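You operate a simulated robot arm through the tools that you are given. There is no shell and no other tool. Be economical: measure what you need, move in short steps, check, and stop when the job is done.

Carry out the task below with a simulated two-armed robot. There is one attempt and no reset: what you move stays moved.

## Task
Pick up the tub from the packing bench top with one hand, pass it to the other hand and put it on the long white table top. Set down upright: tub.

It is judged by the outcome, as a careful person would: the job done as asked, and still so three seconds after it is handed in. It fails if anything else is knocked over, pushed out of place, dropped, spilled or broken.

## Robot
Two 7-joint arms with three-finger grippers on one trunk, on a base that drives. Base frame: it is fixed to the floor where the robot stands at the start and does not move with it; the origin is under the middle of the robot, x ahead of it, y to its left, z up. Units: m, degrees, N and s.
The left shoulder is at the start at [0.042, 0.154, 1.007], the right one opposite. With the tool pointing down near the work surface each hand reaches from about 0.1 to 0.62 m from the robot's upright axis, wherever it stands, measured 20 degrees to its own side. Places, roughly: long white table top [-1.7, -0.5, 0.8]. Payload 2.69 kg a hand.
The TCP of each hand is the grasp point between the finger pads, 0.029 m short of the fingertips. In the tool frame z runs along the fingers and y along their closing line. The gripper opens to 0.12 m. The gripper's body begins 0.078 m behind the TCP.
Orientation is that of the tool frame in the base frame, as a unit quaternion [x, y, z, w]. With the fingers straight down and closing along the base's y, the tool's x points along the base's -x, its y along +y and its z along -z.

## Interface
- The arms move only by the tool drive_tool. It takes "left_targets", "right_targets" or both (then of equal length, played together; a hand with none holds still); each is a list of rows, each a list of 7 numbers: the shift along the base's x, y, z in m, then the turn, a rotation vector about the base's x, y, z in degrees, then the opening, from 0 (shut) to 1 (fully open). In form: [[x, y, z, rx, ry, rz, claw], ...]. A call has 1 to 20 rows; each row is the pose to reach, as a shift and turn from the pose commanded when the call began. Each row takes 0.2 s and may step no farther than 0.05 m and 8.6 degrees from the row before; otherwise, or with a gripper value out of range, the whole call is refused. A pose out of reach is approached as far as the arm can. The call stops where the force on the tool passes 40 N (or 10 N more than at its start, if that is more) or the arm is blocked; 0.2 s more then pass. The fingers move at their own pace and stop on an object; they squeeze with about 28 N. The grip force told is the motor's: it shows also when the fingers shut on nothing. Time passes only in rows, and 0.2 s behind the last, so rows that repeat a pose let the fingers close. The reply holds the time, the measured pose of the TCP, the force on the tool along the base axes, the opening and the grip force, in the units named above and with some noise, with the torque about the TCP (base axes, N m) and any sound that the robot's microphone picked up.
- Cameras (640 x 400 px; columns grow to the right, rows downward): "scene" is now at [0.1504, 0.0329, 1.1887]; the picture's right is [0.36, -0.93, 0.00], its down [-0.24, -0.09, -0.97] and it looks along [0.90, 0.35, -0.26] (base axes); focal length 214 px, centre (320, 200). "left" rides on the left gripper at [0.063, 0, -0.104] in its tool frame; the picture's right is [-0.01, 1.00, 0.00], its down [-0.83, 0.00, -0.56] and it looks along [-0.56, 0.00, 0.83] (tool axes); focal length 275 px, centre (320, 200). "right" rides on the right gripper at [0.063, 0, -0.104] in its tool frame; the picture's right is [0.00, 1.00, 0.00], its down [-0.83, 0.00, -0.56] and it looks along [-0.56, 0.00, 0.83] (tool axes); focal length 275 px, centre (320, 200). There is no depth. A picture from a camera that has moved, and an enlarged one, comes with that camera's place and axes in the base frame and with its lens.
- capture(camera): a new picture of that camera. It takes no simulated time.
- raise_lower(by): slides the trunk up (or, below 0, down) by that many m; the arms and the scene camera ride with it, the base frame stays. It gives what a move gives, with no picture.
- base_move(legs): drives the robot by 1 to 6 legs, each [ahead, left, turn to the left] in m, m and degrees, along the robot's own axes; the way and the turn of a leg run together, so that a leg with both is an arc; at most 1.5 m and 180 degrees a leg. The arms and the cameras ride along, it lands a little off, and it stops where it bumps. It gives what a move gives.
- head_to(pan, tilt): turns the head with the scene camera to pan (to the left, within 80 degrees either way) and tilt (down, from -29 to 69), counted from straight ahead of the robot. It gives what a move gives.
- inspect(camera, box): a new picture of the part [left, top, right, bottom] of that camera's present view, enlarged. It takes no simulated time.
- sign_off(): hands the job in; it is judged then, once.

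Go step by step. Nothing tells you exact positions but the pictures and the camera data: compare them with the known pose of the tool, close in by small moves and look again before you grip or let go. The budget is 120 turns and 100 pictures, counting those below and the enlarged ones. Unless the task says otherwise, let go and move clear before handing in, and close with one line.

The tools are called after ">>>" as name(argument=value, ...) on one line, values as JSON. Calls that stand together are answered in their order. drive_tool: Moves the arms, as the interface text tells. Its arguments: {"type":"object","properties":{"left_targets":{"type":"array","items":{"type":"array","items":{"type":"number"}}},"right_targets":{"type":"array","items":{"type":"array","items":{"type":"number"}}}},"required":[]} The other tools are called the same way: raise_lower (by) slides the trunk up or down; base_move (legs) drives the base; head_to (pan, tilt) turns the head that bears the scene camera; capture (camera) takes a picture; inspect (camera, box) takes an enlarged picture of a part of a camera's view; sign_off () hands the job in.

At the start:

```text
clock: 0.0
left_tool_pos: [0.3904, 0.3985, 1.0746]
left_tcp_rot: [-0.001, 1.0, 0.0, 0.0]
left_ft_force: [0.5, -0.5, -0.6]
left_ft_torque: [-0.02, 0.01, 0.01]
left_gripper_width: 0.1202
left_finger_force: 0.1
right_tool_pos: [0.34, -0.0488, 1.1334]
right_tcp_rot: [0.0, 1.0, 0.0, 0.0]
right_ft_force: [-0.7, -0.2, 0.0]
right_ft_torque: [-0.01, 0.01, -0.01]
right_gripper_width: 0.1203
right_finger_force: 0.0
trunk travel left (down, up): [-0.375, 0.063]
robot x, y, heading: [0.0041, 0.0024, -0.2]
head pan, tilt: [21.3, 15.2]
```

scene: 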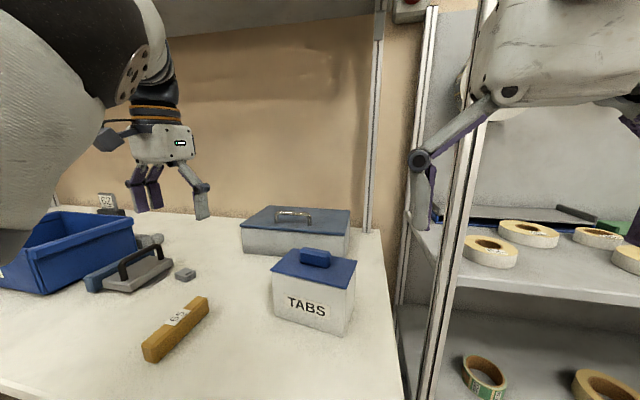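
right: 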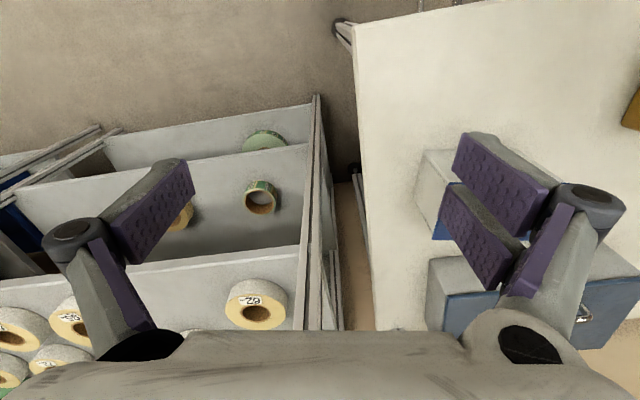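
left: 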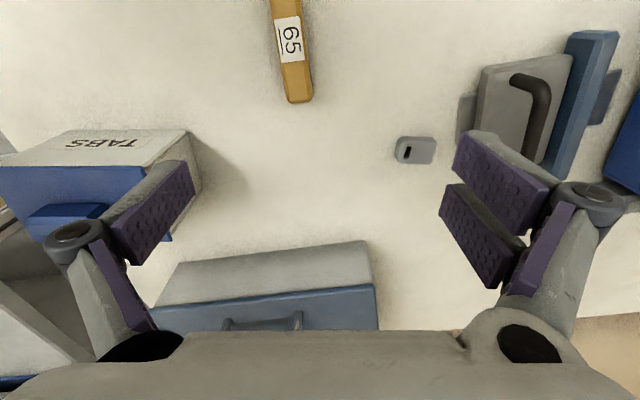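

I see a bench with a TABS box that has a blue knobbed lid (likely the tub), a long lidded box, a wooden block, and a blue bin. I'll take a closer look first.

>>> inspect(camera="scene", box=[220, 190, 380, 340])

>>> inspect(camera="left", box=[0, 100, 260, 300])

>>> head_to(pan=60, tilt=25)

>>> capture(camera="scene")

```text
2.67 times, centred on (300, 265) of scene
camera zoom: at [0.1504, 0.0329, 1.1887], right [0.36, -0.93, 0.0], down [-0.24, -0.09, -0.97], along [0.9, 0.35, -0.26], focal length 572 px, centre (373, 27)
```

zoom: 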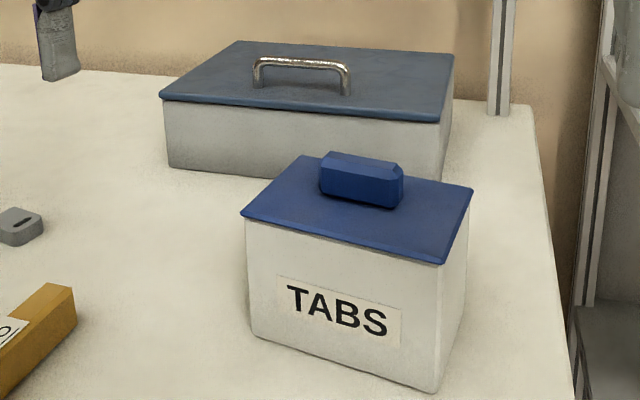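

```text
2.00 times, centred on (130, 200) of left
camera zoom: at [0.3269, 0.3999, 1.1791], right [0.01, 1.0, 0.0], down [0.83, 0.0, 0.56], along [0.56, 0.0, -0.83], focal length 551 px, centre (700, 200)
```

zoom: 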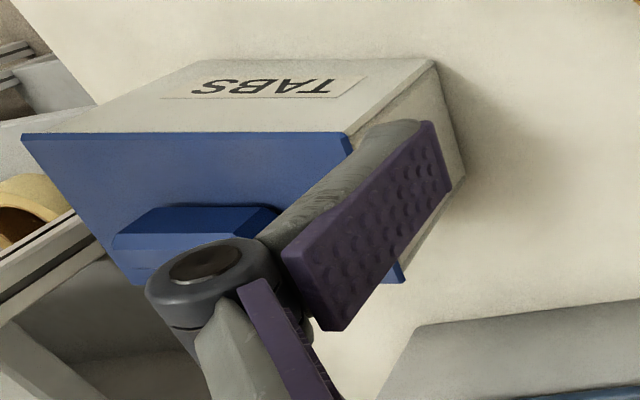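

```text
clock: 1.1
left_tool_pos: [0.3917, 0.3989, 1.0754]
left_tcp_rot: [0.0, 1.0, 0.0, 0.0]
left_ft_force: [-0.9, 0.0, -0.3]
left_ft_torque: [0.03, 0.0, -0.01]
left_gripper_width: 0.12
left_finger_force: 0.1
right_tool_pos: [0.3396, -0.0489, 1.133]
right_tcp_rot: [0.0, 1.0, 0.001, 0.001]
right_ft_force: [0.4, 0.1, 0.2]
right_ft_torque: [0.02, 0.01, 0.01]
right_gripper_width: 0.12
right_finger_force: 0.0
trunk travel left (down, up): [-0.375, 0.063]
robot x, y, heading: [-0.0005, 0.0017, -0.0]
head pan, tilt: [60.0, 25.0]
```

```text
94 pictures are left
camera scene: at [0.1095, 0.0787, 1.1728], right [0.87, -0.5, 0.0], down [-0.21, -0.37, -0.91], along [0.45, 0.78, -0.42], focal length 214 px, centre (320, 200)
```

scene: 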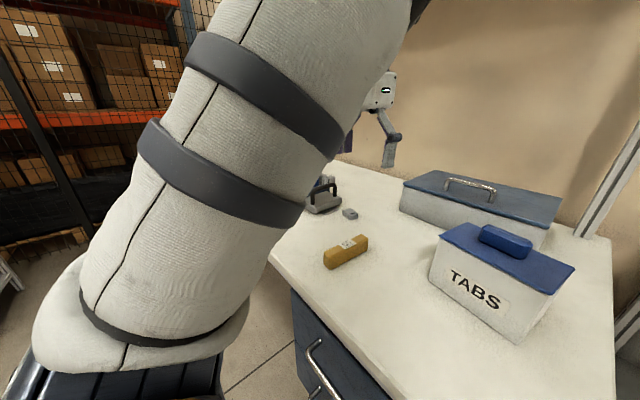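

The tub is the TABS box, with its base corners near (0.44, 0.10–0.24, 0.86), about 0.14 long in y, 0.08 deep in x and 0.11 tall. Its lid may be loose, so I'll grip the body below the lid, bringing the left hand in tilted 45° from the left and closing along x. First I turn the hand in free space.

>>> drive_tool(left_targets=[[0.005, 0, 0.003, -2.93, 2.93, 7.07, 1], [0.01, 0, 0.005, -5.87, 5.87, 14.15, 1], [0.015, 0, 0.008, -8.8, 8.8, 21.2, 1], [0.02, 0, 0.01, -11.73, 11.73, 28.3, 1], [0.025, 0, 0.013, -14.67, 14.67, 35.4, 1], [0.03, 0, 0.015, -17.6, 17.6, 42.45, 1], [0.035, 0, 0.018, -20.5, 20.5, 49.5, 1], [0.04, 0, 0.02, -23.5, 23.5, 56.6, 1], [0.045, 0, 0.023, -26.4, 26.4, 63.7, 1], [0.05, 0, 0.025, -29.3, 29.3, 70.75, 1], [0.055, 0, 0.028, -32.3, 32.3, 77.8, 1], [0.06, 0, 0.03, -35.2, 35.2, 84.9, 1]])

>>> head_to(pan=15, tilt=25)

>>> capture(camera="scene")

>>> capture(camera="left")

```text
clock: 3.6
left_tool_pos: [0.43, 0.3745, 1.0695]
left_tcp_rot: [-0.604, 0.717, -0.255, -0.236]
left_ft_force: [0.1, 0.3, 0.0]
left_ft_torque: [-0.01, 0.0, -0.01]
left_gripper_width: 0.1201
left_finger_force: 0.1
left hand out of reach, approached as far as the arm can: row 5, 6, 7, 8, 9, 10, 11, 12
right_tool_pos: [0.3407, -0.0466, 1.1327]
right_tcp_rot: [-0.001, 1.0, 0.0, 0.0]
right_ft_force: [0.1, 0.4, 0.3]
right_ft_torque: [-0.02, -0.02, -0.02]
right_gripper_width: 0.1199
right_finger_force: 0.2
trunk travel left (down, up): [-0.375, 0.063]
robot x, y, heading: [-0.0007, -0.0005, -0.0]
head pan, tilt: [60.0, 25.0]
```

```text
clock: 4.8
left_tool_pos: [0.4296, 0.3748, 1.069]
left_tcp_rot: [-0.603, 0.719, -0.254, -0.235]
left_ft_force: [0.3, -0.3, -0.4]
left_ft_torque: [0.01, 0.0, -0.04]
left_gripper_width: 0.1203
left_finger_force: 0.1
right_tool_pos: [0.3402, -0.0485, 1.1329]
right_tcp_rot: [0.001, 1.0, 0.0, 0.001]
right_ft_force: [-0.4, 0.0, 0.2]
right_ft_torque: [0.01, -0.03, -0.01]
right_gripper_width: 0.1201
right_finger_force: 0.1
trunk travel left (down, up): [-0.375, 0.063]
robot x, y, heading: [0.0022, 0.0003, -0.3]
head pan, tilt: [15.0, 25.0]
```

```text
93 pictures are left
camera scene: at [0.1523, 0.0229, 1.1728], right [0.26, -0.97, 0.0], down [-0.41, -0.11, -0.91], along [0.88, 0.24, -0.42], focal length 214 px, centre (320, 200)
```

scene: 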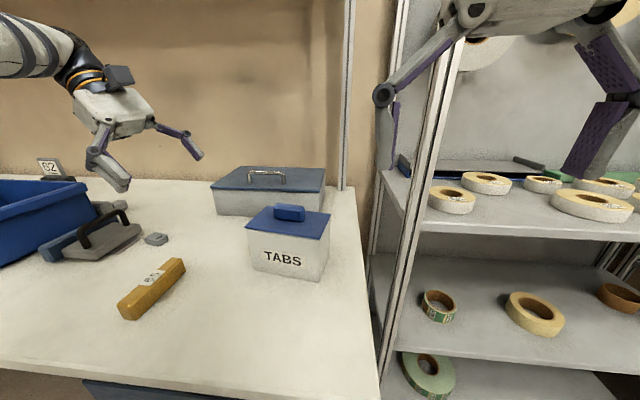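

```text
92 pictures are left
camera left: at [0.4215, 0.3948, 1.1893], right [-0.99, 0.15, -0.09], down [0.16, 0.98, -0.11], along [0.07, -0.12, -0.99], focal length 275 px, centre (320, 200)
```

left: 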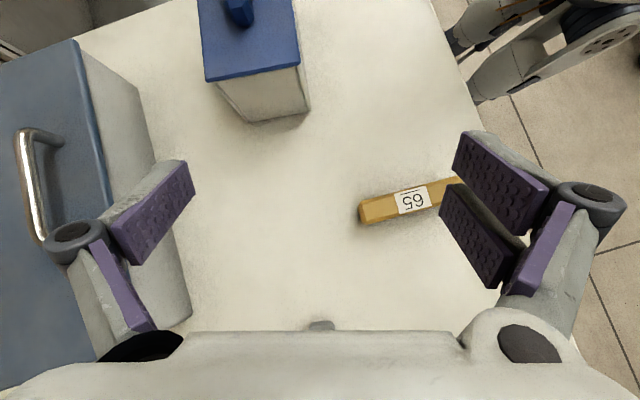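

The tub measures consistently: x 0.441–0.521, near end at y 0.242, base at z 0.86. Next I move the left hand to a point just off the tub's left end, above and outside it.

>>> drive_tool(left_targets=[[0.005, -0.03, -0.02, 0, 0, 0, 1], [0.015, -0.06, -0.05, 0, 0, 0, 1], [0.025, -0.085, -0.08, 0, 0, 0, 1], [0.03, -0.1, -0.1, 0, 0, 0, 1], [0.03, -0.1, -0.1, 0, 0, 0, 1]])

>>> capture(camera="left")

>>> capture(camera="scene")

```text
clock: 6.0
left_tool_pos: [0.4597, 0.2745, 0.9684]
left_tcp_rot: [-0.602, 0.719, -0.254, -0.235]
left_ft_force: [-0.1, -0.8, 0.0]
left_ft_torque: [0.02, 0.0, 0.01]
left_gripper_width: 0.1196
left_finger_force: 0.1
right_tool_pos: [0.3402, -0.0502, 1.133]
right_tcp_rot: [0.0, 1.0, 0.0, 0.0]
right_ft_force: [-0.3, 0.4, 0.6]
right_ft_torque: [-0.03, -0.02, -0.04]
right_gripper_width: 0.12
right_finger_force: 0.0
trunk travel left (down, up): [-0.375, 0.063]
robot x, y, heading: [-0.0029, -0.003, -0.0]
head pan, tilt: [15.0, 25.0]
```

```text
91 pictures are left
camera left: at [0.4523, 0.2956, 1.0885], right [-0.99, 0.15, -0.09], down [0.16, 0.98, -0.11], along [0.07, -0.12, -0.99], focal length 275 px, centre (320, 200)
```

left: 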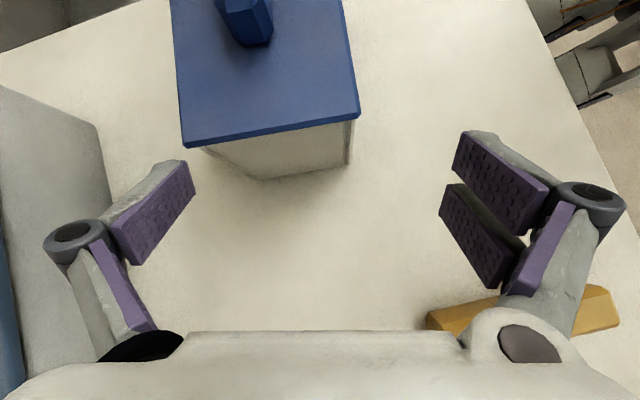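

```text
90 pictures are left
camera scene: at [0.1522, 0.0229, 1.1728], right [0.26, -0.97, 0.0], down [-0.41, -0.11, -0.91], along [0.88, 0.23, -0.42], focal length 214 px, centre (320, 200)
```

scene: 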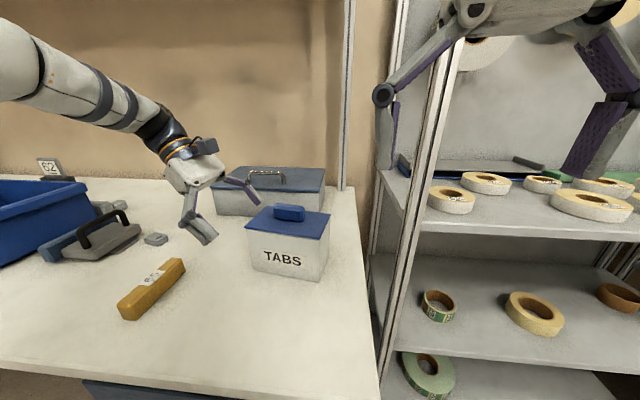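

The clamped pose left the hand about 10° off my intended orientation. I'll correct that while staying just outside the tub's end.

>>> drive_tool(left_targets=[[0.01, 0.006, 0.01, -2.2, 2.5, 4.1, 1], [0.021, 0.012, 0.017, -4.4, 5.1, 8.2, 1], [0.021, 0.012, 0.017, -4.4, 5.1, 8.2, 1]])

>>> capture(camera="left")

```text
clock: 6.8
left_tool_pos: [0.4815, 0.2871, 0.9869]
left_tcp_rot: [0.655, -0.652, 0.27, 0.27]
left_ft_force: [-0.8, 0.5, 0.0]
left_ft_torque: [0.01, 0.0, 0.01]
left_gripper_width: 0.1202
left_finger_force: 0.0
right_tool_pos: [0.3405, -0.049, 1.132]
right_tcp_rot: [-0.001, 1.0, 0.0, 0.0]
right_ft_force: [-0.2, -0.3, 0.5]
right_ft_torque: [-0.01, -0.01, -0.02]
right_gripper_width: 0.1198
right_finger_force: 0.1
trunk travel left (down, up): [-0.375, 0.063]
robot x, y, heading: [-0.001, 0.0006, -0.1]
head pan, tilt: [15.0, 25.0]
```

```text
89 pictures are left
camera left: at [0.4809, 0.3167, 1.1045], right [-1.0, 0.0, 0.0], down [0.0, 0.98, -0.2], along [0.0, -0.2, -0.98], focal length 275 px, centre (320, 200)
```

left: 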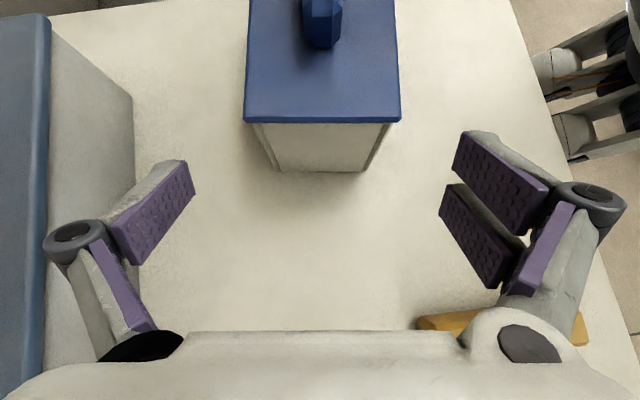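

Orientation is good and the tub sits centred between the fingers. I approach along the 45° line.

>>> drive_tool(left_targets=[[0, -0.015, -0.025, 0, 0, 0, 1], [0, -0.03, -0.045, 0, 0, 0, 1], [0, -0.045, -0.06, 0, 0, 0, 1], [0, -0.06, -0.07, 0, 0, 0, 1], [0, -0.06, -0.07, 0, 0, 0, 1]])

>>> capture(camera="left")

>>> inspect(camera="scene", box=[140, 130, 380, 300])

```text
clock: 8.0
left_tool_pos: [0.481, 0.2269, 0.9176]
left_tcp_rot: [0.654, -0.653, 0.27, 0.271]
left_ft_force: [-0.5, 0.1, 0.2]
left_ft_torque: [0.04, -0.03, 0.01]
left_gripper_width: 0.12
left_finger_force: 0.2
right_tool_pos: [0.3408, -0.0487, 1.1332]
right_tcp_rot: [0.0, 1.0, 0.0, 0.001]
right_ft_force: [-1.0, -0.1, 1.0]
right_ft_torque: [0.02, -0.03, -0.02]
right_gripper_width: 0.1201
right_finger_force: 0.1
trunk travel left (down, up): [-0.375, 0.063]
robot x, y, heading: [-0.0011, 0.0027, -0.0]
head pan, tilt: [15.0, 25.0]
```

```text
88 pictures are left
camera left: at [0.4802, 0.2564, 1.0354], right [-1.0, 0.0, 0.0], down [0.0, 0.98, -0.19], along [0.0, -0.19, -0.98], focal length 275 px, centre (320, 200)
```

left: 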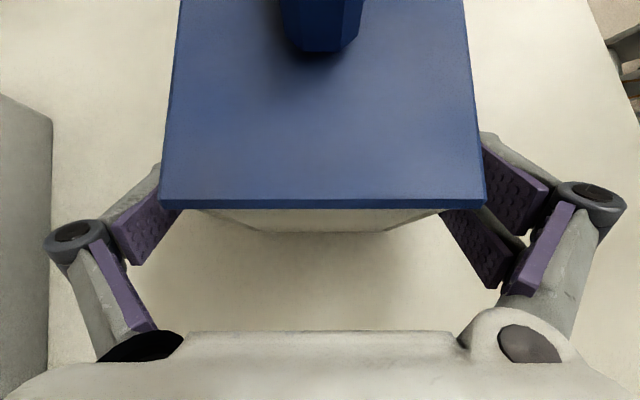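

```text
2.35 times, centred on (260, 215) of scene
camera zoom: at [0.1523, 0.0229, 1.1728], right [0.26, -0.97, 0.0], down [-0.41, -0.11, -0.91], along [0.88, 0.23, -0.42], focal length 505 px, centre (461, 165)
```

zoom: 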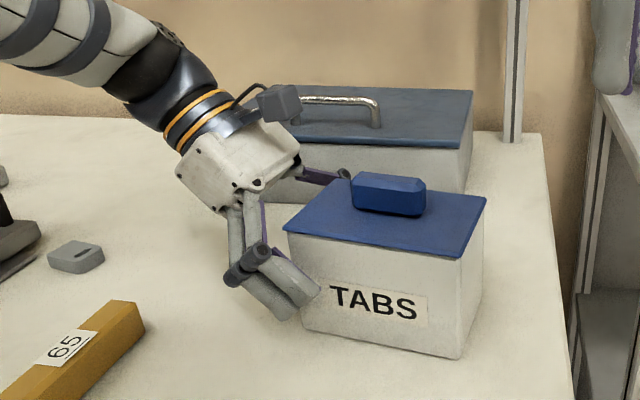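

The fingers straddle the tub and the lid clears the hand. I go a little deeper and close.

>>> drive_tool(left_targets=[[0, -0.008, -0.006, 0, 0, 0, 1], [0, -0.016, -0.012, 0, 0, 0, 1], [0, -0.016, -0.012, 0, 0, 0, 0.6], [0, -0.016, -0.012, 0, 0, 0, 0.4], [0, -0.016, -0.012, 0, 0, 0, 0], [0, -0.016, -0.012, 0, 0, 0, 0], [0, -0.016, -0.012, 0, 0, 0, 0]])

>>> capture(camera="left")

>>> inspect(camera="scene", box=[140, 130, 380, 300])

```text
clock: 9.6
left_tool_pos: [0.4819, 0.2103, 0.9058]
left_tcp_rot: [0.654, -0.653, 0.271, 0.27]
left_ft_force: [6.5, 1.0, 11.9]
left_ft_torque: [-0.54, -0.73, 0.33]
left_gripper_width: 0.0856
left_finger_force: 27.7
right_tool_pos: [0.3399, -0.0494, 1.1329]
right_tcp_rot: [0.0, 1.0, 0.0, 0.0]
right_ft_force: [-0.2, 0.0, -0.4]
right_ft_torque: [0.02, 0.0, 0.03]
right_gripper_width: 0.1204
right_finger_force: 0.1
trunk travel left (down, up): [-0.375, 0.063]
robot x, y, heading: [-0.0007, -0.0029, 0.2]
head pan, tilt: [15.0, 25.0]
```

```text
86 pictures are left
camera left: at [0.4803, 0.2404, 1.024], right [-1.0, 0.0, 0.0], down [0.0, 0.98, -0.2], along [0.0, -0.2, -0.98], focal length 275 px, centre (320, 200)
```

left: 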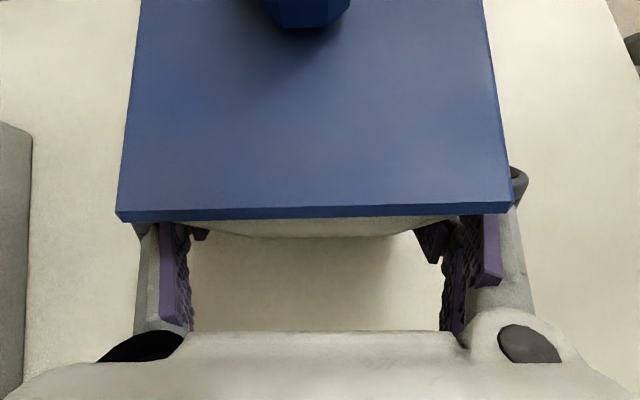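

```text
2.35 times, centred on (260, 215) of scene
camera zoom: at [0.1521, 0.0227, 1.1729], right [0.26, -0.97, 0.0], down [-0.41, -0.11, -0.91], along [0.88, 0.23, -0.42], focal length 505 px, centre (461, 165)
```

zoom: 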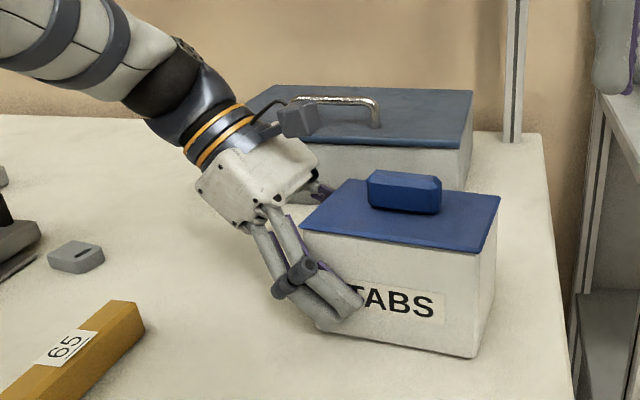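

Gripped at 0.086 m with 28 N. The tub slid about a centimetre towards -y as the fingers closed, which is harmless. Now a small, slow test lift.

>>> drive_tool(left_targets=[[0, 0, 0.005, 0, 0, 0, 0], [0, 0, 0.012, 0, 0, 0, 0], [0, 0, 0.02, 0, 0, 0, 0], [0, 0, 0.03, 0, 0, 0, 0], [0, 0, 0.03, 0, 0, 0, 0]])

>>> inspect(camera="scene", box=[140, 130, 380, 300])

>>> capture(camera="left")

```text
clock: 10.8
left_tool_pos: [0.4807, 0.2095, 0.9353]
left_tcp_rot: [0.655, -0.652, 0.27, 0.27]
left_ft_force: [-0.8, -0.7, -1.7]
left_ft_torque: [0.06, 0.0, 0.01]
left_gripper_width: 0.0851
left_finger_force: 27.9
right_tool_pos: [0.341, -0.048, 1.1325]
right_tcp_rot: [0.0, 1.0, 0.0, 0.001]
right_ft_force: [-1.0, -0.8, 0.1]
right_ft_torque: [0.01, 0.0, 0.0]
right_gripper_width: 0.1201
right_finger_force: 0.1
trunk travel left (down, up): [-0.375, 0.063]
robot x, y, heading: [0.0016, 0.0021, -0.1]
head pan, tilt: [15.0, 25.0]
```

```text
2.35 times, centred on (260, 215) of scene
camera zoom: at [0.1525, 0.0229, 1.1727], right [0.26, -0.97, 0.0], down [-0.41, -0.11, -0.91], along [0.88, 0.23, -0.42], focal length 505 px, centre (461, 165)
```

zoom: 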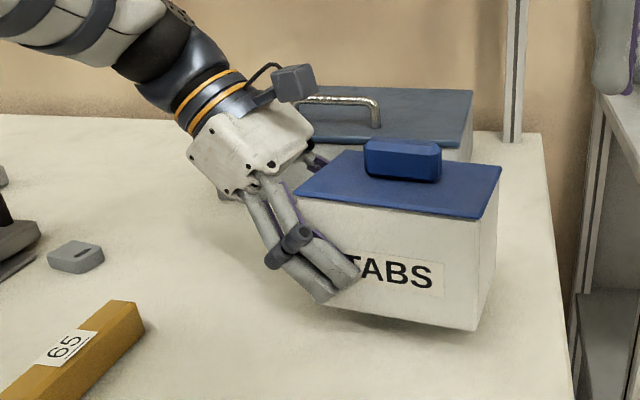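

```text
83 pictures are left
camera left: at [0.4803, 0.2405, 1.0527], right [-1.0, 0.0, 0.0], down [0.0, 0.98, -0.19], along [0.0, -0.19, -0.98], focal length 275 px, centre (320, 200)
```

left: 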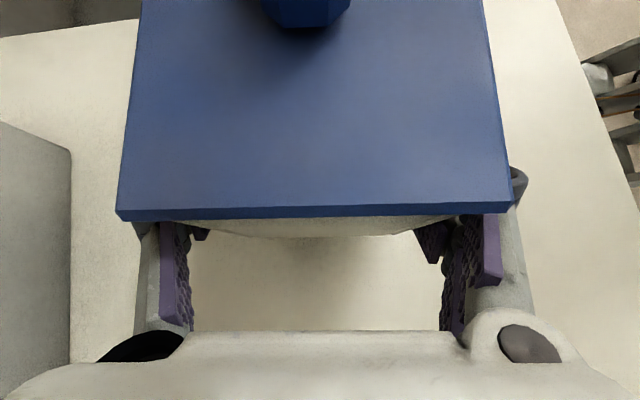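

The tub lifted cleanly, lid and all, and it is light. I raise it and bring it closer, then look around before backing away from the bench.

>>> drive_tool(left_targets=[[0, 0, 0.03, 0, 0, 0, 0], [-0.01, 0, 0.06, 0, 0, 0, 0], [-0.02, 0, 0.09, 0, 0, 0, 0], [-0.04, 0, 0.115, 0, 0, 0, 0], [-0.06, 0, 0.125, 0, 0, 0, 0], [-0.06, 0, 0.125, 0, 0, 0, 0]])

>>> head_to(pan=-75, tilt=20)

>>> capture(camera="scene")

>>> head_to(pan=78, tilt=20)

>>> capture(camera="scene")

```text
clock: 12.2
left_tool_pos: [0.4226, 0.21, 1.0599]
left_tcp_rot: [0.653, -0.653, 0.272, 0.271]
left_ft_force: [-0.7, 0.4, -1.4]
left_ft_torque: [0.05, 0.0, 0.0]
left_gripper_width: 0.0851
left_finger_force: 28.2
right_tool_pos: [0.3401, -0.0498, 1.1324]
right_tcp_rot: [0.0, 1.0, 0.0, 0.001]
right_ft_force: [0.3, 0.6, 1.3]
right_ft_torque: [-0.02, 0.02, -0.01]
right_gripper_width: 0.1198
right_finger_force: 0.1
trunk travel left (down, up): [-0.375, 0.063]
robot x, y, heading: [-0.0017, 0.0006, -0.0]
head pan, tilt: [15.0, 25.0]
```

```text
clock: 13.8
left_tool_pos: [0.4221, 0.2121, 1.0595]
left_tcp_rot: [0.654, -0.653, 0.271, 0.271]
left_ft_force: [0.0, 0.2, -1.5]
left_ft_torque: [0.09, -0.03, 0.01]
left_gripper_width: 0.0851
left_finger_force: 28.3
right_tool_pos: [0.3406, -0.0482, 1.1341]
right_tcp_rot: [0.0, 1.0, 0.0, 0.001]
right_ft_force: [0.5, 0.5, -0.1]
right_ft_torque: [0.01, 0.02, 0.0]
right_gripper_width: 0.1199
right_finger_force: 0.1
trunk travel left (down, up): [-0.375, 0.063]
robot x, y, heading: [-0.0005, 0.0002, -0.1]
head pan, tilt: [-75.0, 20.0]
```

```text
82 pictures are left
camera scene: at [0.0876, -0.0909, 1.1809], right [-0.97, -0.26, 0.0], down [-0.09, 0.33, -0.94], along [0.24, -0.91, -0.34], focal length 214 px, centre (320, 200)
```

scene: 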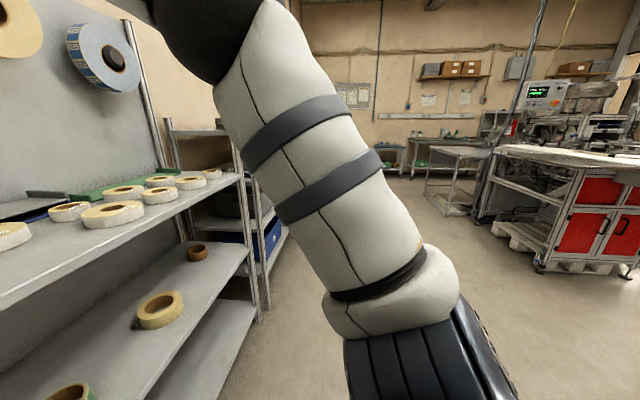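

```text
clock: 16.2
left_tool_pos: [0.4221, 0.2101, 1.0599]
left_tcp_rot: [0.655, -0.652, 0.271, 0.27]
left_ft_force: [0.9, 0.2, -1.4]
left_ft_torque: [0.07, 0.03, -0.02]
left_gripper_width: 0.0848
left_finger_force: 28.4
right_tool_pos: [0.3402, -0.0487, 1.1318]
right_tcp_rot: [0.0, 1.0, 0.0, 0.001]
right_ft_force: [-0.4, -0.4, -0.2]
right_ft_torque: [0.02, 0.01, 0.0]
right_gripper_width: 0.1199
right_finger_force: 0.1
trunk travel left (down, up): [-0.375, 0.063]
robot x, y, heading: [-0.0035, 0.0006, -0.0]
head pan, tilt: [78.0, 20.0]
```

```text
81 pictures are left
camera scene: at [0.0828, 0.0901, 1.1809], right [0.98, -0.21, 0.0], down [-0.07, -0.33, -0.94], along [0.2, 0.92, -0.34], focal length 214 px, centre (320, 200)
```

scene: 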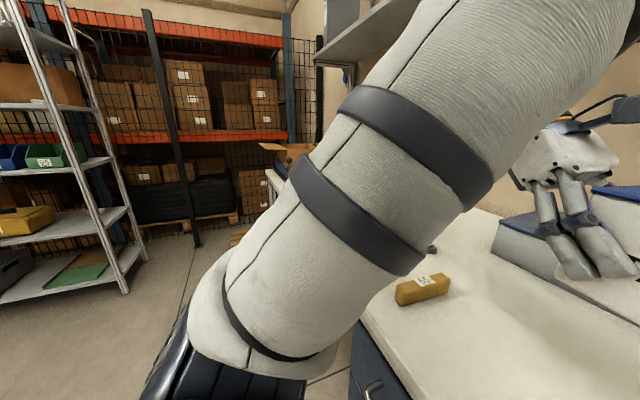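

There is open floor behind. I back up 0.45 m to get clear of the bench and rack before the handover.

>>> base_move(legs=[[-0.45, 0, 0]])

>>> head_to(pan=0, tilt=20)

>>> capture(camera="scene")

```text
clock: 18.9
left_tool_pos: [-0.0266, 0.2118, 1.0592]
left_tcp_rot: [0.655, -0.652, 0.271, 0.271]
left_ft_force: [0.1, 0.1, -1.7]
left_ft_torque: [0.04, -0.03, 0.0]
left_gripper_width: 0.0847
left_finger_force: 27.9
right_tool_pos: [-0.1063, -0.0488, 1.1333]
right_tcp_rot: [0.0, 1.0, 0.0, 0.001]
right_ft_force: [-0.2, -0.1, 0.3]
right_ft_torque: [0.0, -0.04, 0.0]
right_gripper_width: 0.1198
right_finger_force: 0.0
trunk travel left (down, up): [-0.375, 0.063]
robot x, y, heading: [-0.4468, -0.0039, 0.1]
head pan, tilt: [78.0, 20.0]
```

```text
clock: 20.4
left_tool_pos: [-0.0251, 0.2115, 1.0594]
left_tcp_rot: [0.654, -0.652, 0.271, 0.271]
left_ft_force: [-0.4, -0.5, -2.5]
left_ft_torque: [0.07, -0.01, 0.01]
left_gripper_width: 0.0851
left_finger_force: 28.0
right_tool_pos: [-0.1064, -0.0477, 1.1331]
right_tcp_rot: [-0.001, 1.0, 0.001, 0.001]
right_ft_force: [0.5, 0.2, 0.0]
right_ft_torque: [-0.01, -0.04, -0.03]
right_gripper_width: 0.1199
right_finger_force: 0.1
trunk travel left (down, up): [-0.375, 0.063]
robot x, y, heading: [-0.4457, -0.001, 0.1]
head pan, tilt: [0.0, 20.0]
```

```text
80 pictures are left
camera scene: at [-0.29, -0.0011, 1.1808], right [0.0, -1.0, 0.0], down [-0.34, 0.0, -0.94], along [0.94, 0.0, -0.34], focal length 214 px, centre (320, 200)
```

scene: 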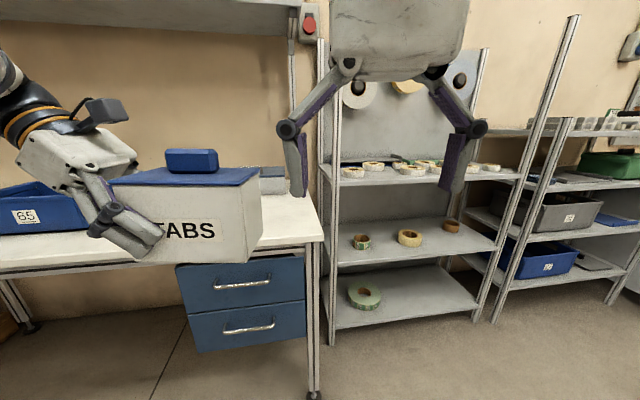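

Now there is free space all around. I turn the right hand into the mirrored pose, fingers pointing left and down and closing along x, out to the right.

>>> drive_tool(right_targets=[[0.0, -0.03, 0.0, 2.93, 2.93, -7.07, 1], [0.01, -0.06, 0.0, 5.87, 5.87, -14.15, 1], [0.015, -0.09, 0.0, 8.8, 8.8, -21.2, 1], [0.02, -0.11, 0.0, 11.73, 11.73, -28.3, 1], [0.025, -0.13, 0, 14.67, 14.67, -35.4, 1], [0.03, -0.14, 0, 17.6, 17.6, -42.45, 1], [0.035, -0.15, 0, 20.5, 20.5, -49.5, 1], [0.04, -0.16, 0, 23.5, 23.5, -56.6, 1], [0.045, -0.16, -0.02, 26.4, 26.4, -63.7, 1], [0.05, -0.16, -0.03, 29.3, 29.3, -70.75, 1], [0.055, -0.16, -0.04, 32.3, 32.3, -77.8, 1], [0.06, -0.16, -0.05, 35.2, 35.2, -84.9, 1]])

>>> capture(camera="scene")

```text
clock: 23.0
left_tool_pos: [-0.0259, 0.2115, 1.0598]
left_tcp_rot: [0.655, -0.652, 0.27, 0.271]
left_ft_force: [0.7, -0.3, -1.6]
left_ft_torque: [0.08, -0.01, -0.02]
left_gripper_width: 0.0848
left_finger_force: 28.2
right_tool_pos: [-0.046, -0.2079, 1.0809]
right_tcp_rot: [0.653, 0.654, 0.27, -0.271]
right_ft_force: [0.1, -0.8, 0.4]
right_ft_torque: [0.0, 0.01, -0.01]
right_gripper_width: 0.12
right_finger_force: 0.2
trunk travel left (down, up): [-0.375, 0.063]
robot x, y, heading: [-0.4456, 0.0039, 0.1]
head pan, tilt: [0.0, 20.0]
```

```text
79 pictures are left
camera scene: at [-0.2901, -0.0014, 1.1809], right [0.0, -1.0, 0.0], down [-0.34, 0.0, -0.94], along [0.94, 0.0, -0.34], focal length 214 px, centre (320, 200)
```

scene: 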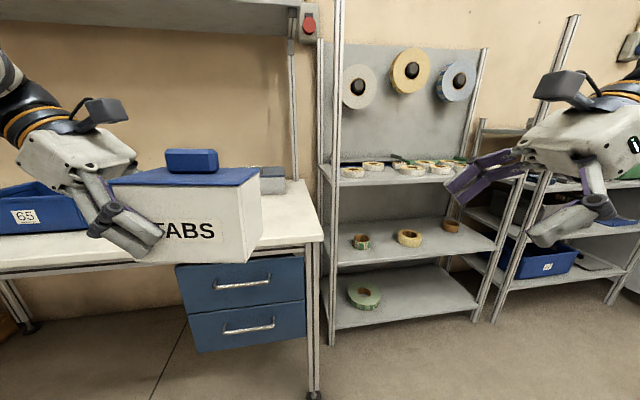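

The right hand mirrors the left well. I bring the tub towards the middle and raise the right hand to a pre-grasp position off its right end.

>>> drive_tool(left_targets=[[0, -0.03, 0, 0, 0, 0, 0], [0, -0.06, 0, 0, 0, 0, 0], [0, -0.09, 0, 0, 0, 0, 0], [0, -0.12, 0, 0, 0, 0, 0], [0, -0.12, 0, 0, 0, 0, 0]], right_targets=[[0.01, 0.02, 0.03, 0, 0, 0, 1], [0.02, 0.04, 0.05, 0, 0, 0, 1], [0.02, 0.07, 0.06, 0, 0, 0, 1], [0.02, 0.098, 0.064, 0, 0, 0, 1], [0.02, 0.098, 0.064, 0, 0, 0, 1]])

>>> capture(camera="scene")

>>> capture(camera="right")

```text
clock: 24.2
left_tool_pos: [-0.006, 0.1024, 1.058]
left_tcp_rot: [0.654, -0.652, 0.27, 0.271]
left_ft_force: [0.5, 0.6, -1.8]
left_ft_torque: [0.1, 0.02, -0.03]
left_gripper_width: 0.0848
left_finger_force: 28.2
left hand out of reach, approached as far as the arm can: row 3, 4, 5
right_tool_pos: [-0.0257, -0.1098, 1.1471]
right_tcp_rot: [0.653, 0.653, 0.272, -0.27]
right_ft_force: [-0.1, 0.7, 0.1]
right_ft_torque: [0.0, 0.0, 0.0]
right_gripper_width: 0.12
right_finger_force: 0.1
trunk travel left (down, up): [-0.375, 0.063]
robot x, y, heading: [-0.4435, -0.0047, -0.4]
head pan, tilt: [0.0, 20.0]
```

```text
78 pictures are left
camera scene: at [-0.2902, -0.0013, 1.1809], right [0.0, -1.0, 0.0], down [-0.34, 0.0, -0.94], along [0.94, 0.0, -0.34], focal length 214 px, centre (320, 200)
```

scene: 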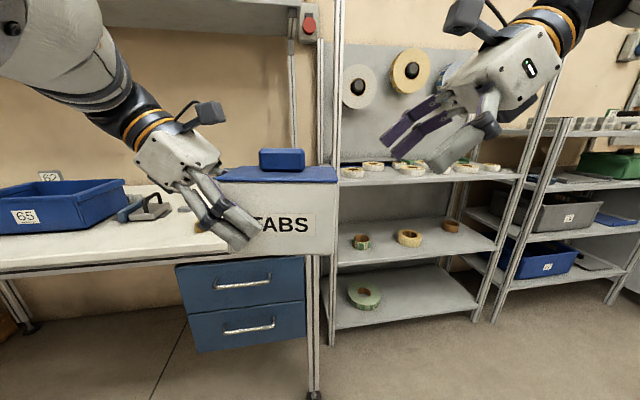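

```text
77 pictures are left
camera right: at [-0.0258, -0.1393, 1.2655], right [1.0, 0.0, 0.01], down [0.0, -0.98, -0.19], along [0.0, 0.19, -0.98], focal length 275 px, centre (320, 200)
```

right: 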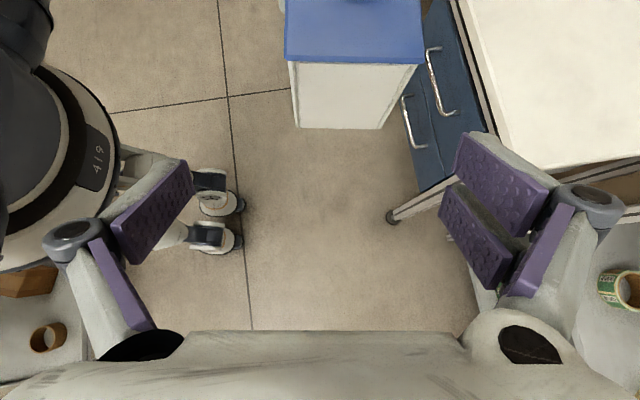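

The tub's right end is at about y = -0.018, centred on x = -0.007. I move the right hand most of the way in along the 45° line and check.

>>> drive_tool(right_targets=[[0.01, 0.015, -0.01, 0, 0, 0, 1], [0.019, 0.04, -0.025, 0, 0, 0, 1], [0.019, 0.06, -0.045, 0, 0, 0, 1], [0.019, 0.08, -0.065, 0, 0, 0, 1], [0.019, 0.1, -0.082, 0, 0, 0, 1], [0.019, 0.1, -0.082, 0, 0, 0, 1]])

>>> capture(camera="scene")

>>> capture(camera="right")

```text
clock: 25.6
left_tool_pos: [-0.0065, 0.1026, 1.0588]
left_tcp_rot: [0.655, -0.652, 0.27, 0.272]
left_ft_force: [0.4, 0.2, -1.2]
left_ft_torque: [0.07, -0.03, -0.02]
left_gripper_width: 0.0846
left_finger_force: 28.2
right_tool_pos: [-0.0078, -0.0114, 1.0642]
right_tcp_rot: [0.652, 0.654, 0.271, -0.27]
right_ft_force: [-0.8, 0.1, -0.4]
right_ft_torque: [0.0, -0.01, 0.03]
right_gripper_width: 0.1197
right_finger_force: 0.0
trunk travel left (down, up): [-0.375, 0.063]
robot x, y, heading: [-0.4496, -0.0002, 0.4]
head pan, tilt: [0.0, 20.0]
```

```text
76 pictures are left
camera scene: at [-0.2901, -0.0013, 1.1809], right [0.0, -1.0, 0.0], down [-0.34, 0.0, -0.94], along [0.94, 0.0, -0.34], focal length 214 px, centre (320, 200)
```

scene: 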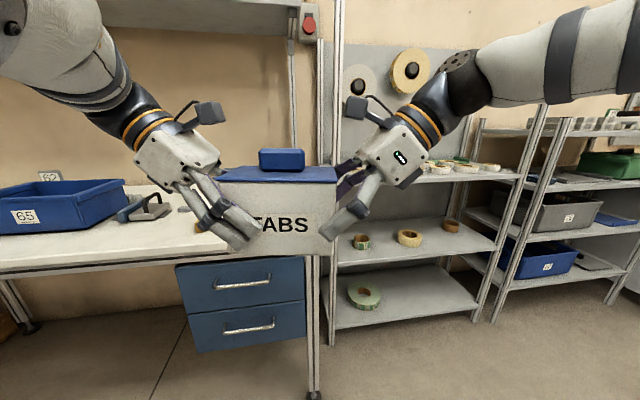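

```text
75 pictures are left
camera right: at [-0.0076, -0.0404, 1.1825], right [1.0, 0.0, 0.01], down [0.01, -0.98, -0.19], along [0.0, 0.19, -0.98], focal length 275 px, centre (320, 200)
```

right: 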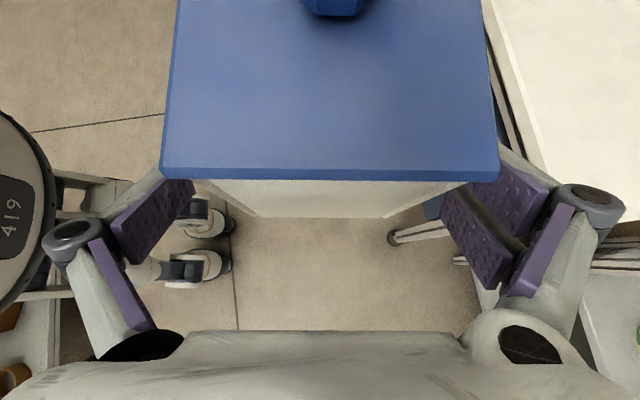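

Well aligned. I go the last 2.5 cm, then close the right hand while the left still holds.

>>> drive_tool(right_targets=[[0.001, 0.012, -0.006, 0, 0, 0, 1], [0.002, 0.024, -0.012, 0, 0, 0, 1], [0.002, 0.024, -0.012, 0, 0, 0, 1]])

>>> drive_tool(right_targets=[[0, 0, 0, 0, 0, 0, 0.6], [0, 0, 0, 0, 0, 0, 0.3], [0, 0, 0, 0, 0, 0, 0], [0, 0, 0, 0, 0, 0, 0], [0, 0, 0, 0, 0, 0, 0]])

>>> capture(camera="scene")

>>> capture(camera="right")

```text
clock: 26.4
left_tool_pos: [-0.008, 0.1053, 1.058]
left_tcp_rot: [0.656, -0.651, 0.269, 0.271]
left_ft_force: [-14.3, 34.6, -11.6]
left_ft_torque: [-0.51, -0.55, 0.06]
left_gripper_width: 0.0857
left_finger_force: 27.8
right_tool_pos: [-0.0022, 0.0113, 1.053]
right_tcp_rot: [0.654, 0.651, 0.274, -0.27]
right_ft_force: [13.6, -35.0, 9.5]
right_ft_torque: [1.63, 0.66, -1.17]
right_gripper_width: 0.1213
right_finger_force: 0.1
trunk travel left (down, up): [-0.375, 0.063]
robot x, y, heading: [-0.4446, -0.0007, 0.1]
head pan, tilt: [0.0, 20.0]
```

```text
clock: 26.8
left_tool_pos: [-0.0078, 0.1046, 1.058]
left_tcp_rot: [0.656, -0.652, 0.268, 0.27]
left_ft_force: [7.0, 13.6, -8.0]
left_ft_torque: [0.12, -0.98, 0.21]
left_gripper_width: 0.0861
left_finger_force: 28.1
right_tool_pos: [-0.0022, 0.0097, 1.054]
right_tcp_rot: [0.655, 0.651, 0.274, -0.268]
right_ft_force: [-6.6, -11.8, 6.2]
right_ft_torque: [0.58, 0.98, 0.5]
right_gripper_width: 0.0961
right_finger_force: 27.7
trunk travel left (down, up): [-0.375, 0.063]
robot x, y, heading: [-0.4471, -0.0028, 0.2]
head pan, tilt: [0.0, 20.0]
heard: snap
stopped in row 2 (right hand): the force on the tool passed its limit at 51 N (the readings are from after the stop); the commanded pose is now the measured one
```

```text
74 pictures are left
camera scene: at [-0.29, -0.0012, 1.1808], right [0.0, -1.0, 0.0], down [-0.34, 0.0, -0.94], along [0.94, 0.0, -0.34], focal length 214 px, centre (320, 200)
```

scene: 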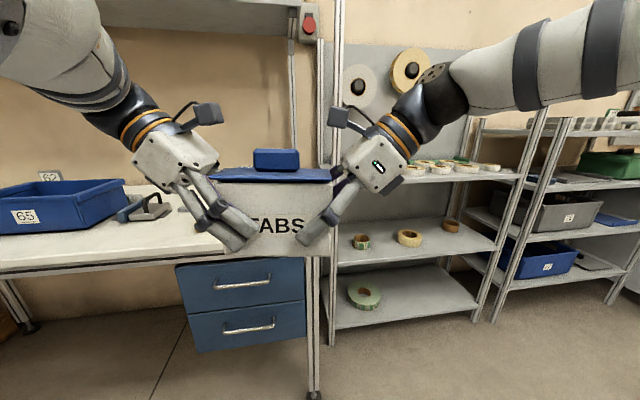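

```text
73 pictures are left
camera right: at [-0.0026, -0.019, 1.1719], right [1.0, -0.01, 0.01], down [0.0, -0.98, -0.2], along [0.01, 0.2, -0.98], focal length 275 px, centre (320, 200)
```

right: 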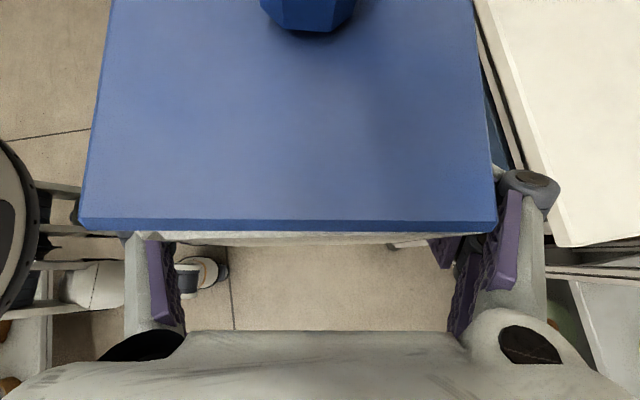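

There was contact, and I heard a snap, so I stop and inspect the lid and the grip closely.

>>> inspect(camera="scene", box=[180, 130, 380, 270])

>>> capture(camera="left")

>>> inspect(camera="right", box=[60, 160, 560, 360])

```text
2.86 times, centred on (280, 200) of scene
camera zoom: at [-0.29, -0.0012, 1.1808], right [0.0, -1.0, 0.0], down [-0.34, 0.0, -0.94], along [0.94, 0.0, -0.34], focal length 613 px, centre (434, 200)
```

zoom: 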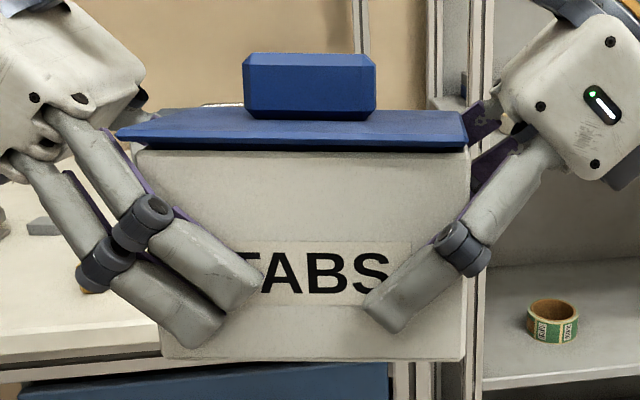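

```text
71 pictures are left
camera left: at [-0.0076, 0.1345, 1.1751], right [-1.0, 0.0, 0.0], down [0.0, 0.98, -0.19], along [0.0, -0.19, -0.98], focal length 275 px, centre (320, 200)
```

left: 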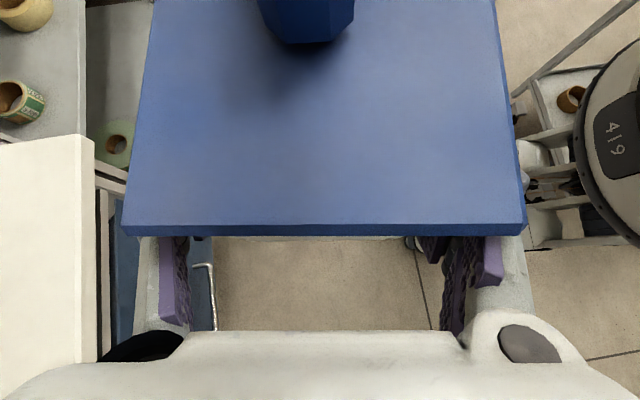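

```text
1.28 times, centred on (310, 260) of right
camera zoom: at [-0.0026, -0.019, 1.1719], right [1.0, -0.01, 0.01], down [0.0, -0.98, -0.2], along [0.01, 0.2, -0.98], focal length 352 px, centre (333, 123)
```

zoom: 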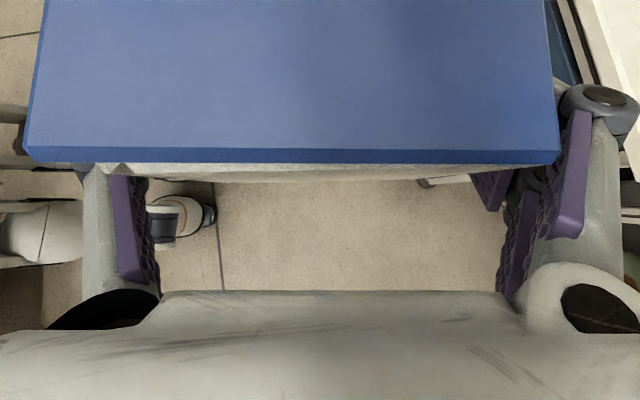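

The lid looks seated, shifted perhaps a few millimetres towards the left hand. The right hand sits about 5 mm off-centre in x and is pressing along y. I ease those off while the fingers settle.

>>> drive_tool(right_targets=[[-0.001, -0.002, 0, 0, 0, 0, 0.8], [-0.003, -0.004, 0, 0, 0, 0, 0.8], [-0.005, -0.006, 0, 0, 0, 0, 0.8], [-0.005, -0.006, 0, 0, 0, 0, 0.8]])

>>> inspect(camera="scene", box=[180, 130, 380, 270])

>>> capture(camera="right")

```text
clock: 27.8
left_tool_pos: [-0.0081, 0.1035, 1.0567]
left_tcp_rot: [0.655, -0.652, 0.267, 0.273]
left_ft_force: [-3.0, 1.8, 0.0]
left_ft_torque: [-0.09, -0.19, -0.33]
left_gripper_width: 0.0853
left_finger_force: 28.0
right_tool_pos: [-0.0054, 0.0042, 1.0534]
right_tcp_rot: [0.656, 0.651, 0.275, -0.266]
right_ft_force: [4.2, -0.9, -1.2]
right_ft_torque: [0.09, 0.22, 0.02]
right_gripper_width: 0.0975
right_finger_force: 1.0
trunk travel left (down, up): [-0.375, 0.063]
robot x, y, heading: [-0.4459, 0.0002, 0.0]
head pan, tilt: [0.0, 20.0]
```

```text
2.86 times, centred on (280, 200) of scene
camera zoom: at [-0.29, -0.0011, 1.1808], right [0.0, -1.0, 0.0], down [-0.34, 0.0, -0.94], along [0.94, 0.0, -0.34], focal length 613 px, centre (434, 200)
```

zoom: 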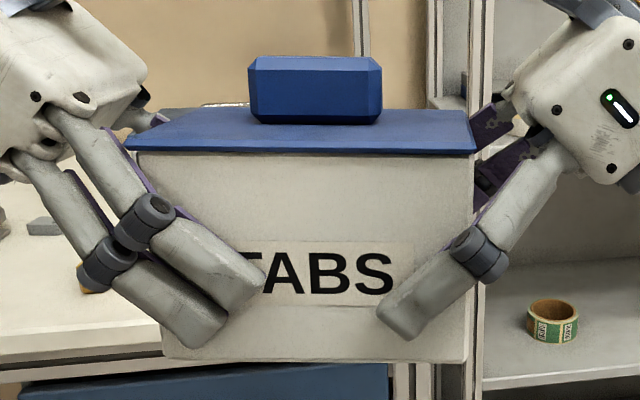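

```text
68 pictures are left
camera right: at [-0.0071, -0.0247, 1.1715], right [1.0, -0.01, 0.01], down [-0.01, -0.98, -0.2], along [0.01, 0.2, -0.98], focal length 275 px, centre (320, 200)
```

right: 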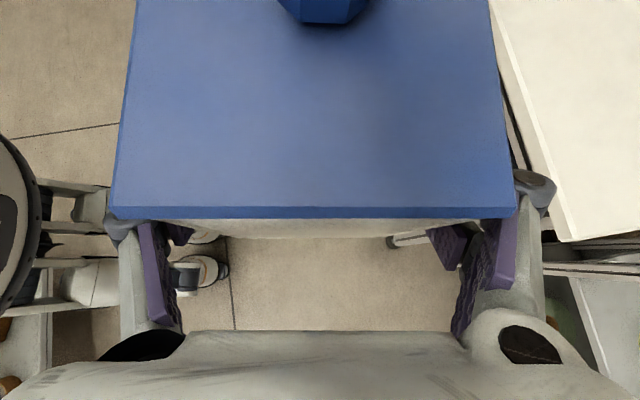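

The forces are almost gone and the lid is centred again. I close the right hand gently.

>>> drive_tool(right_targets=[[0, 0, 0, 0, 0, 0, 0.76], [0, 0, 0, 0, 0, 0, 0.72], [0, 0, 0, 0, 0, 0, 0.66], [0, 0, 0, 0, 0, 0, 0.5], [0, 0, 0, 0, 0, 0, 0.3], [0, 0, 0, 0, 0, 0, 0], [0, 0, 0, 0, 0, 0, 0]])

>>> inspect(camera="scene", box=[180, 130, 380, 270])

>>> capture(camera="right")

```text
clock: 29.4
left_tool_pos: [-0.0086, 0.1026, 1.0577]
left_tcp_rot: [0.655, -0.652, 0.267, 0.273]
left_ft_force: [-4.7, 25.0, -5.4]
left_ft_torque: [-1.21, -1.99, 0.44]
left_gripper_width: 0.0857
left_finger_force: 28.2
right_tool_pos: [-0.0059, 0.0052, 1.053]
right_tcp_rot: [0.656, 0.649, 0.276, -0.267]
right_ft_force: [5.7, -24.8, 4.5]
right_ft_torque: [1.8, 2.04, -0.93]
right_gripper_width: 0.0915
right_finger_force: 27.7
trunk travel left (down, up): [-0.375, 0.063]
robot x, y, heading: [-0.4472, -0.0029, -0.1]
head pan, tilt: [0.0, 20.0]
```

```text
2.86 times, centred on (280, 200) of scene
camera zoom: at [-0.29, -0.0011, 1.1808], right [0.0, -1.0, 0.0], down [-0.34, 0.0, -0.94], along [0.94, 0.0, -0.34], focal length 613 px, centre (434, 200)
```

zoom: 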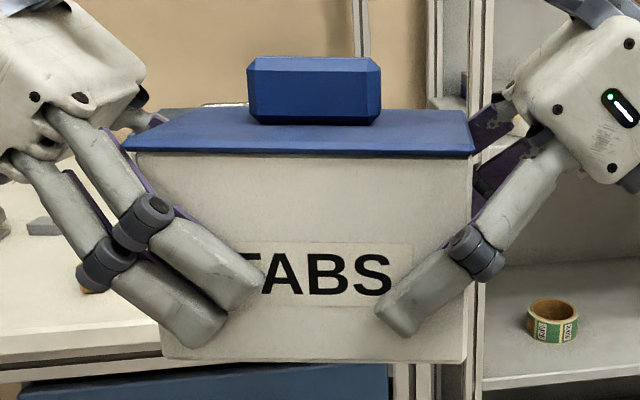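

```text
66 pictures are left
camera right: at [-0.0069, -0.0251, 1.1717], right [1.0, -0.01, 0.01], down [-0.01, -0.98, -0.2], along [0.01, 0.2, -0.98], focal length 275 px, centre (320, 200)
```

right: 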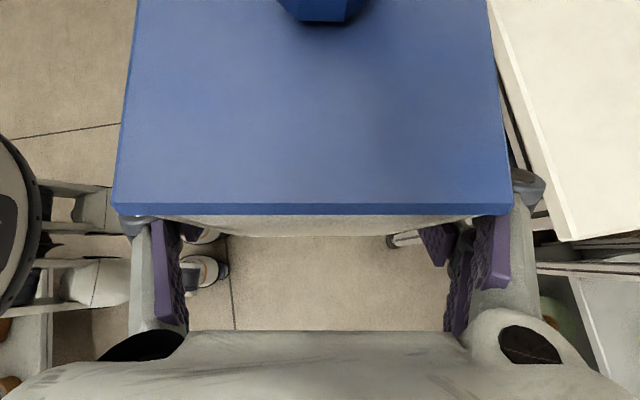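

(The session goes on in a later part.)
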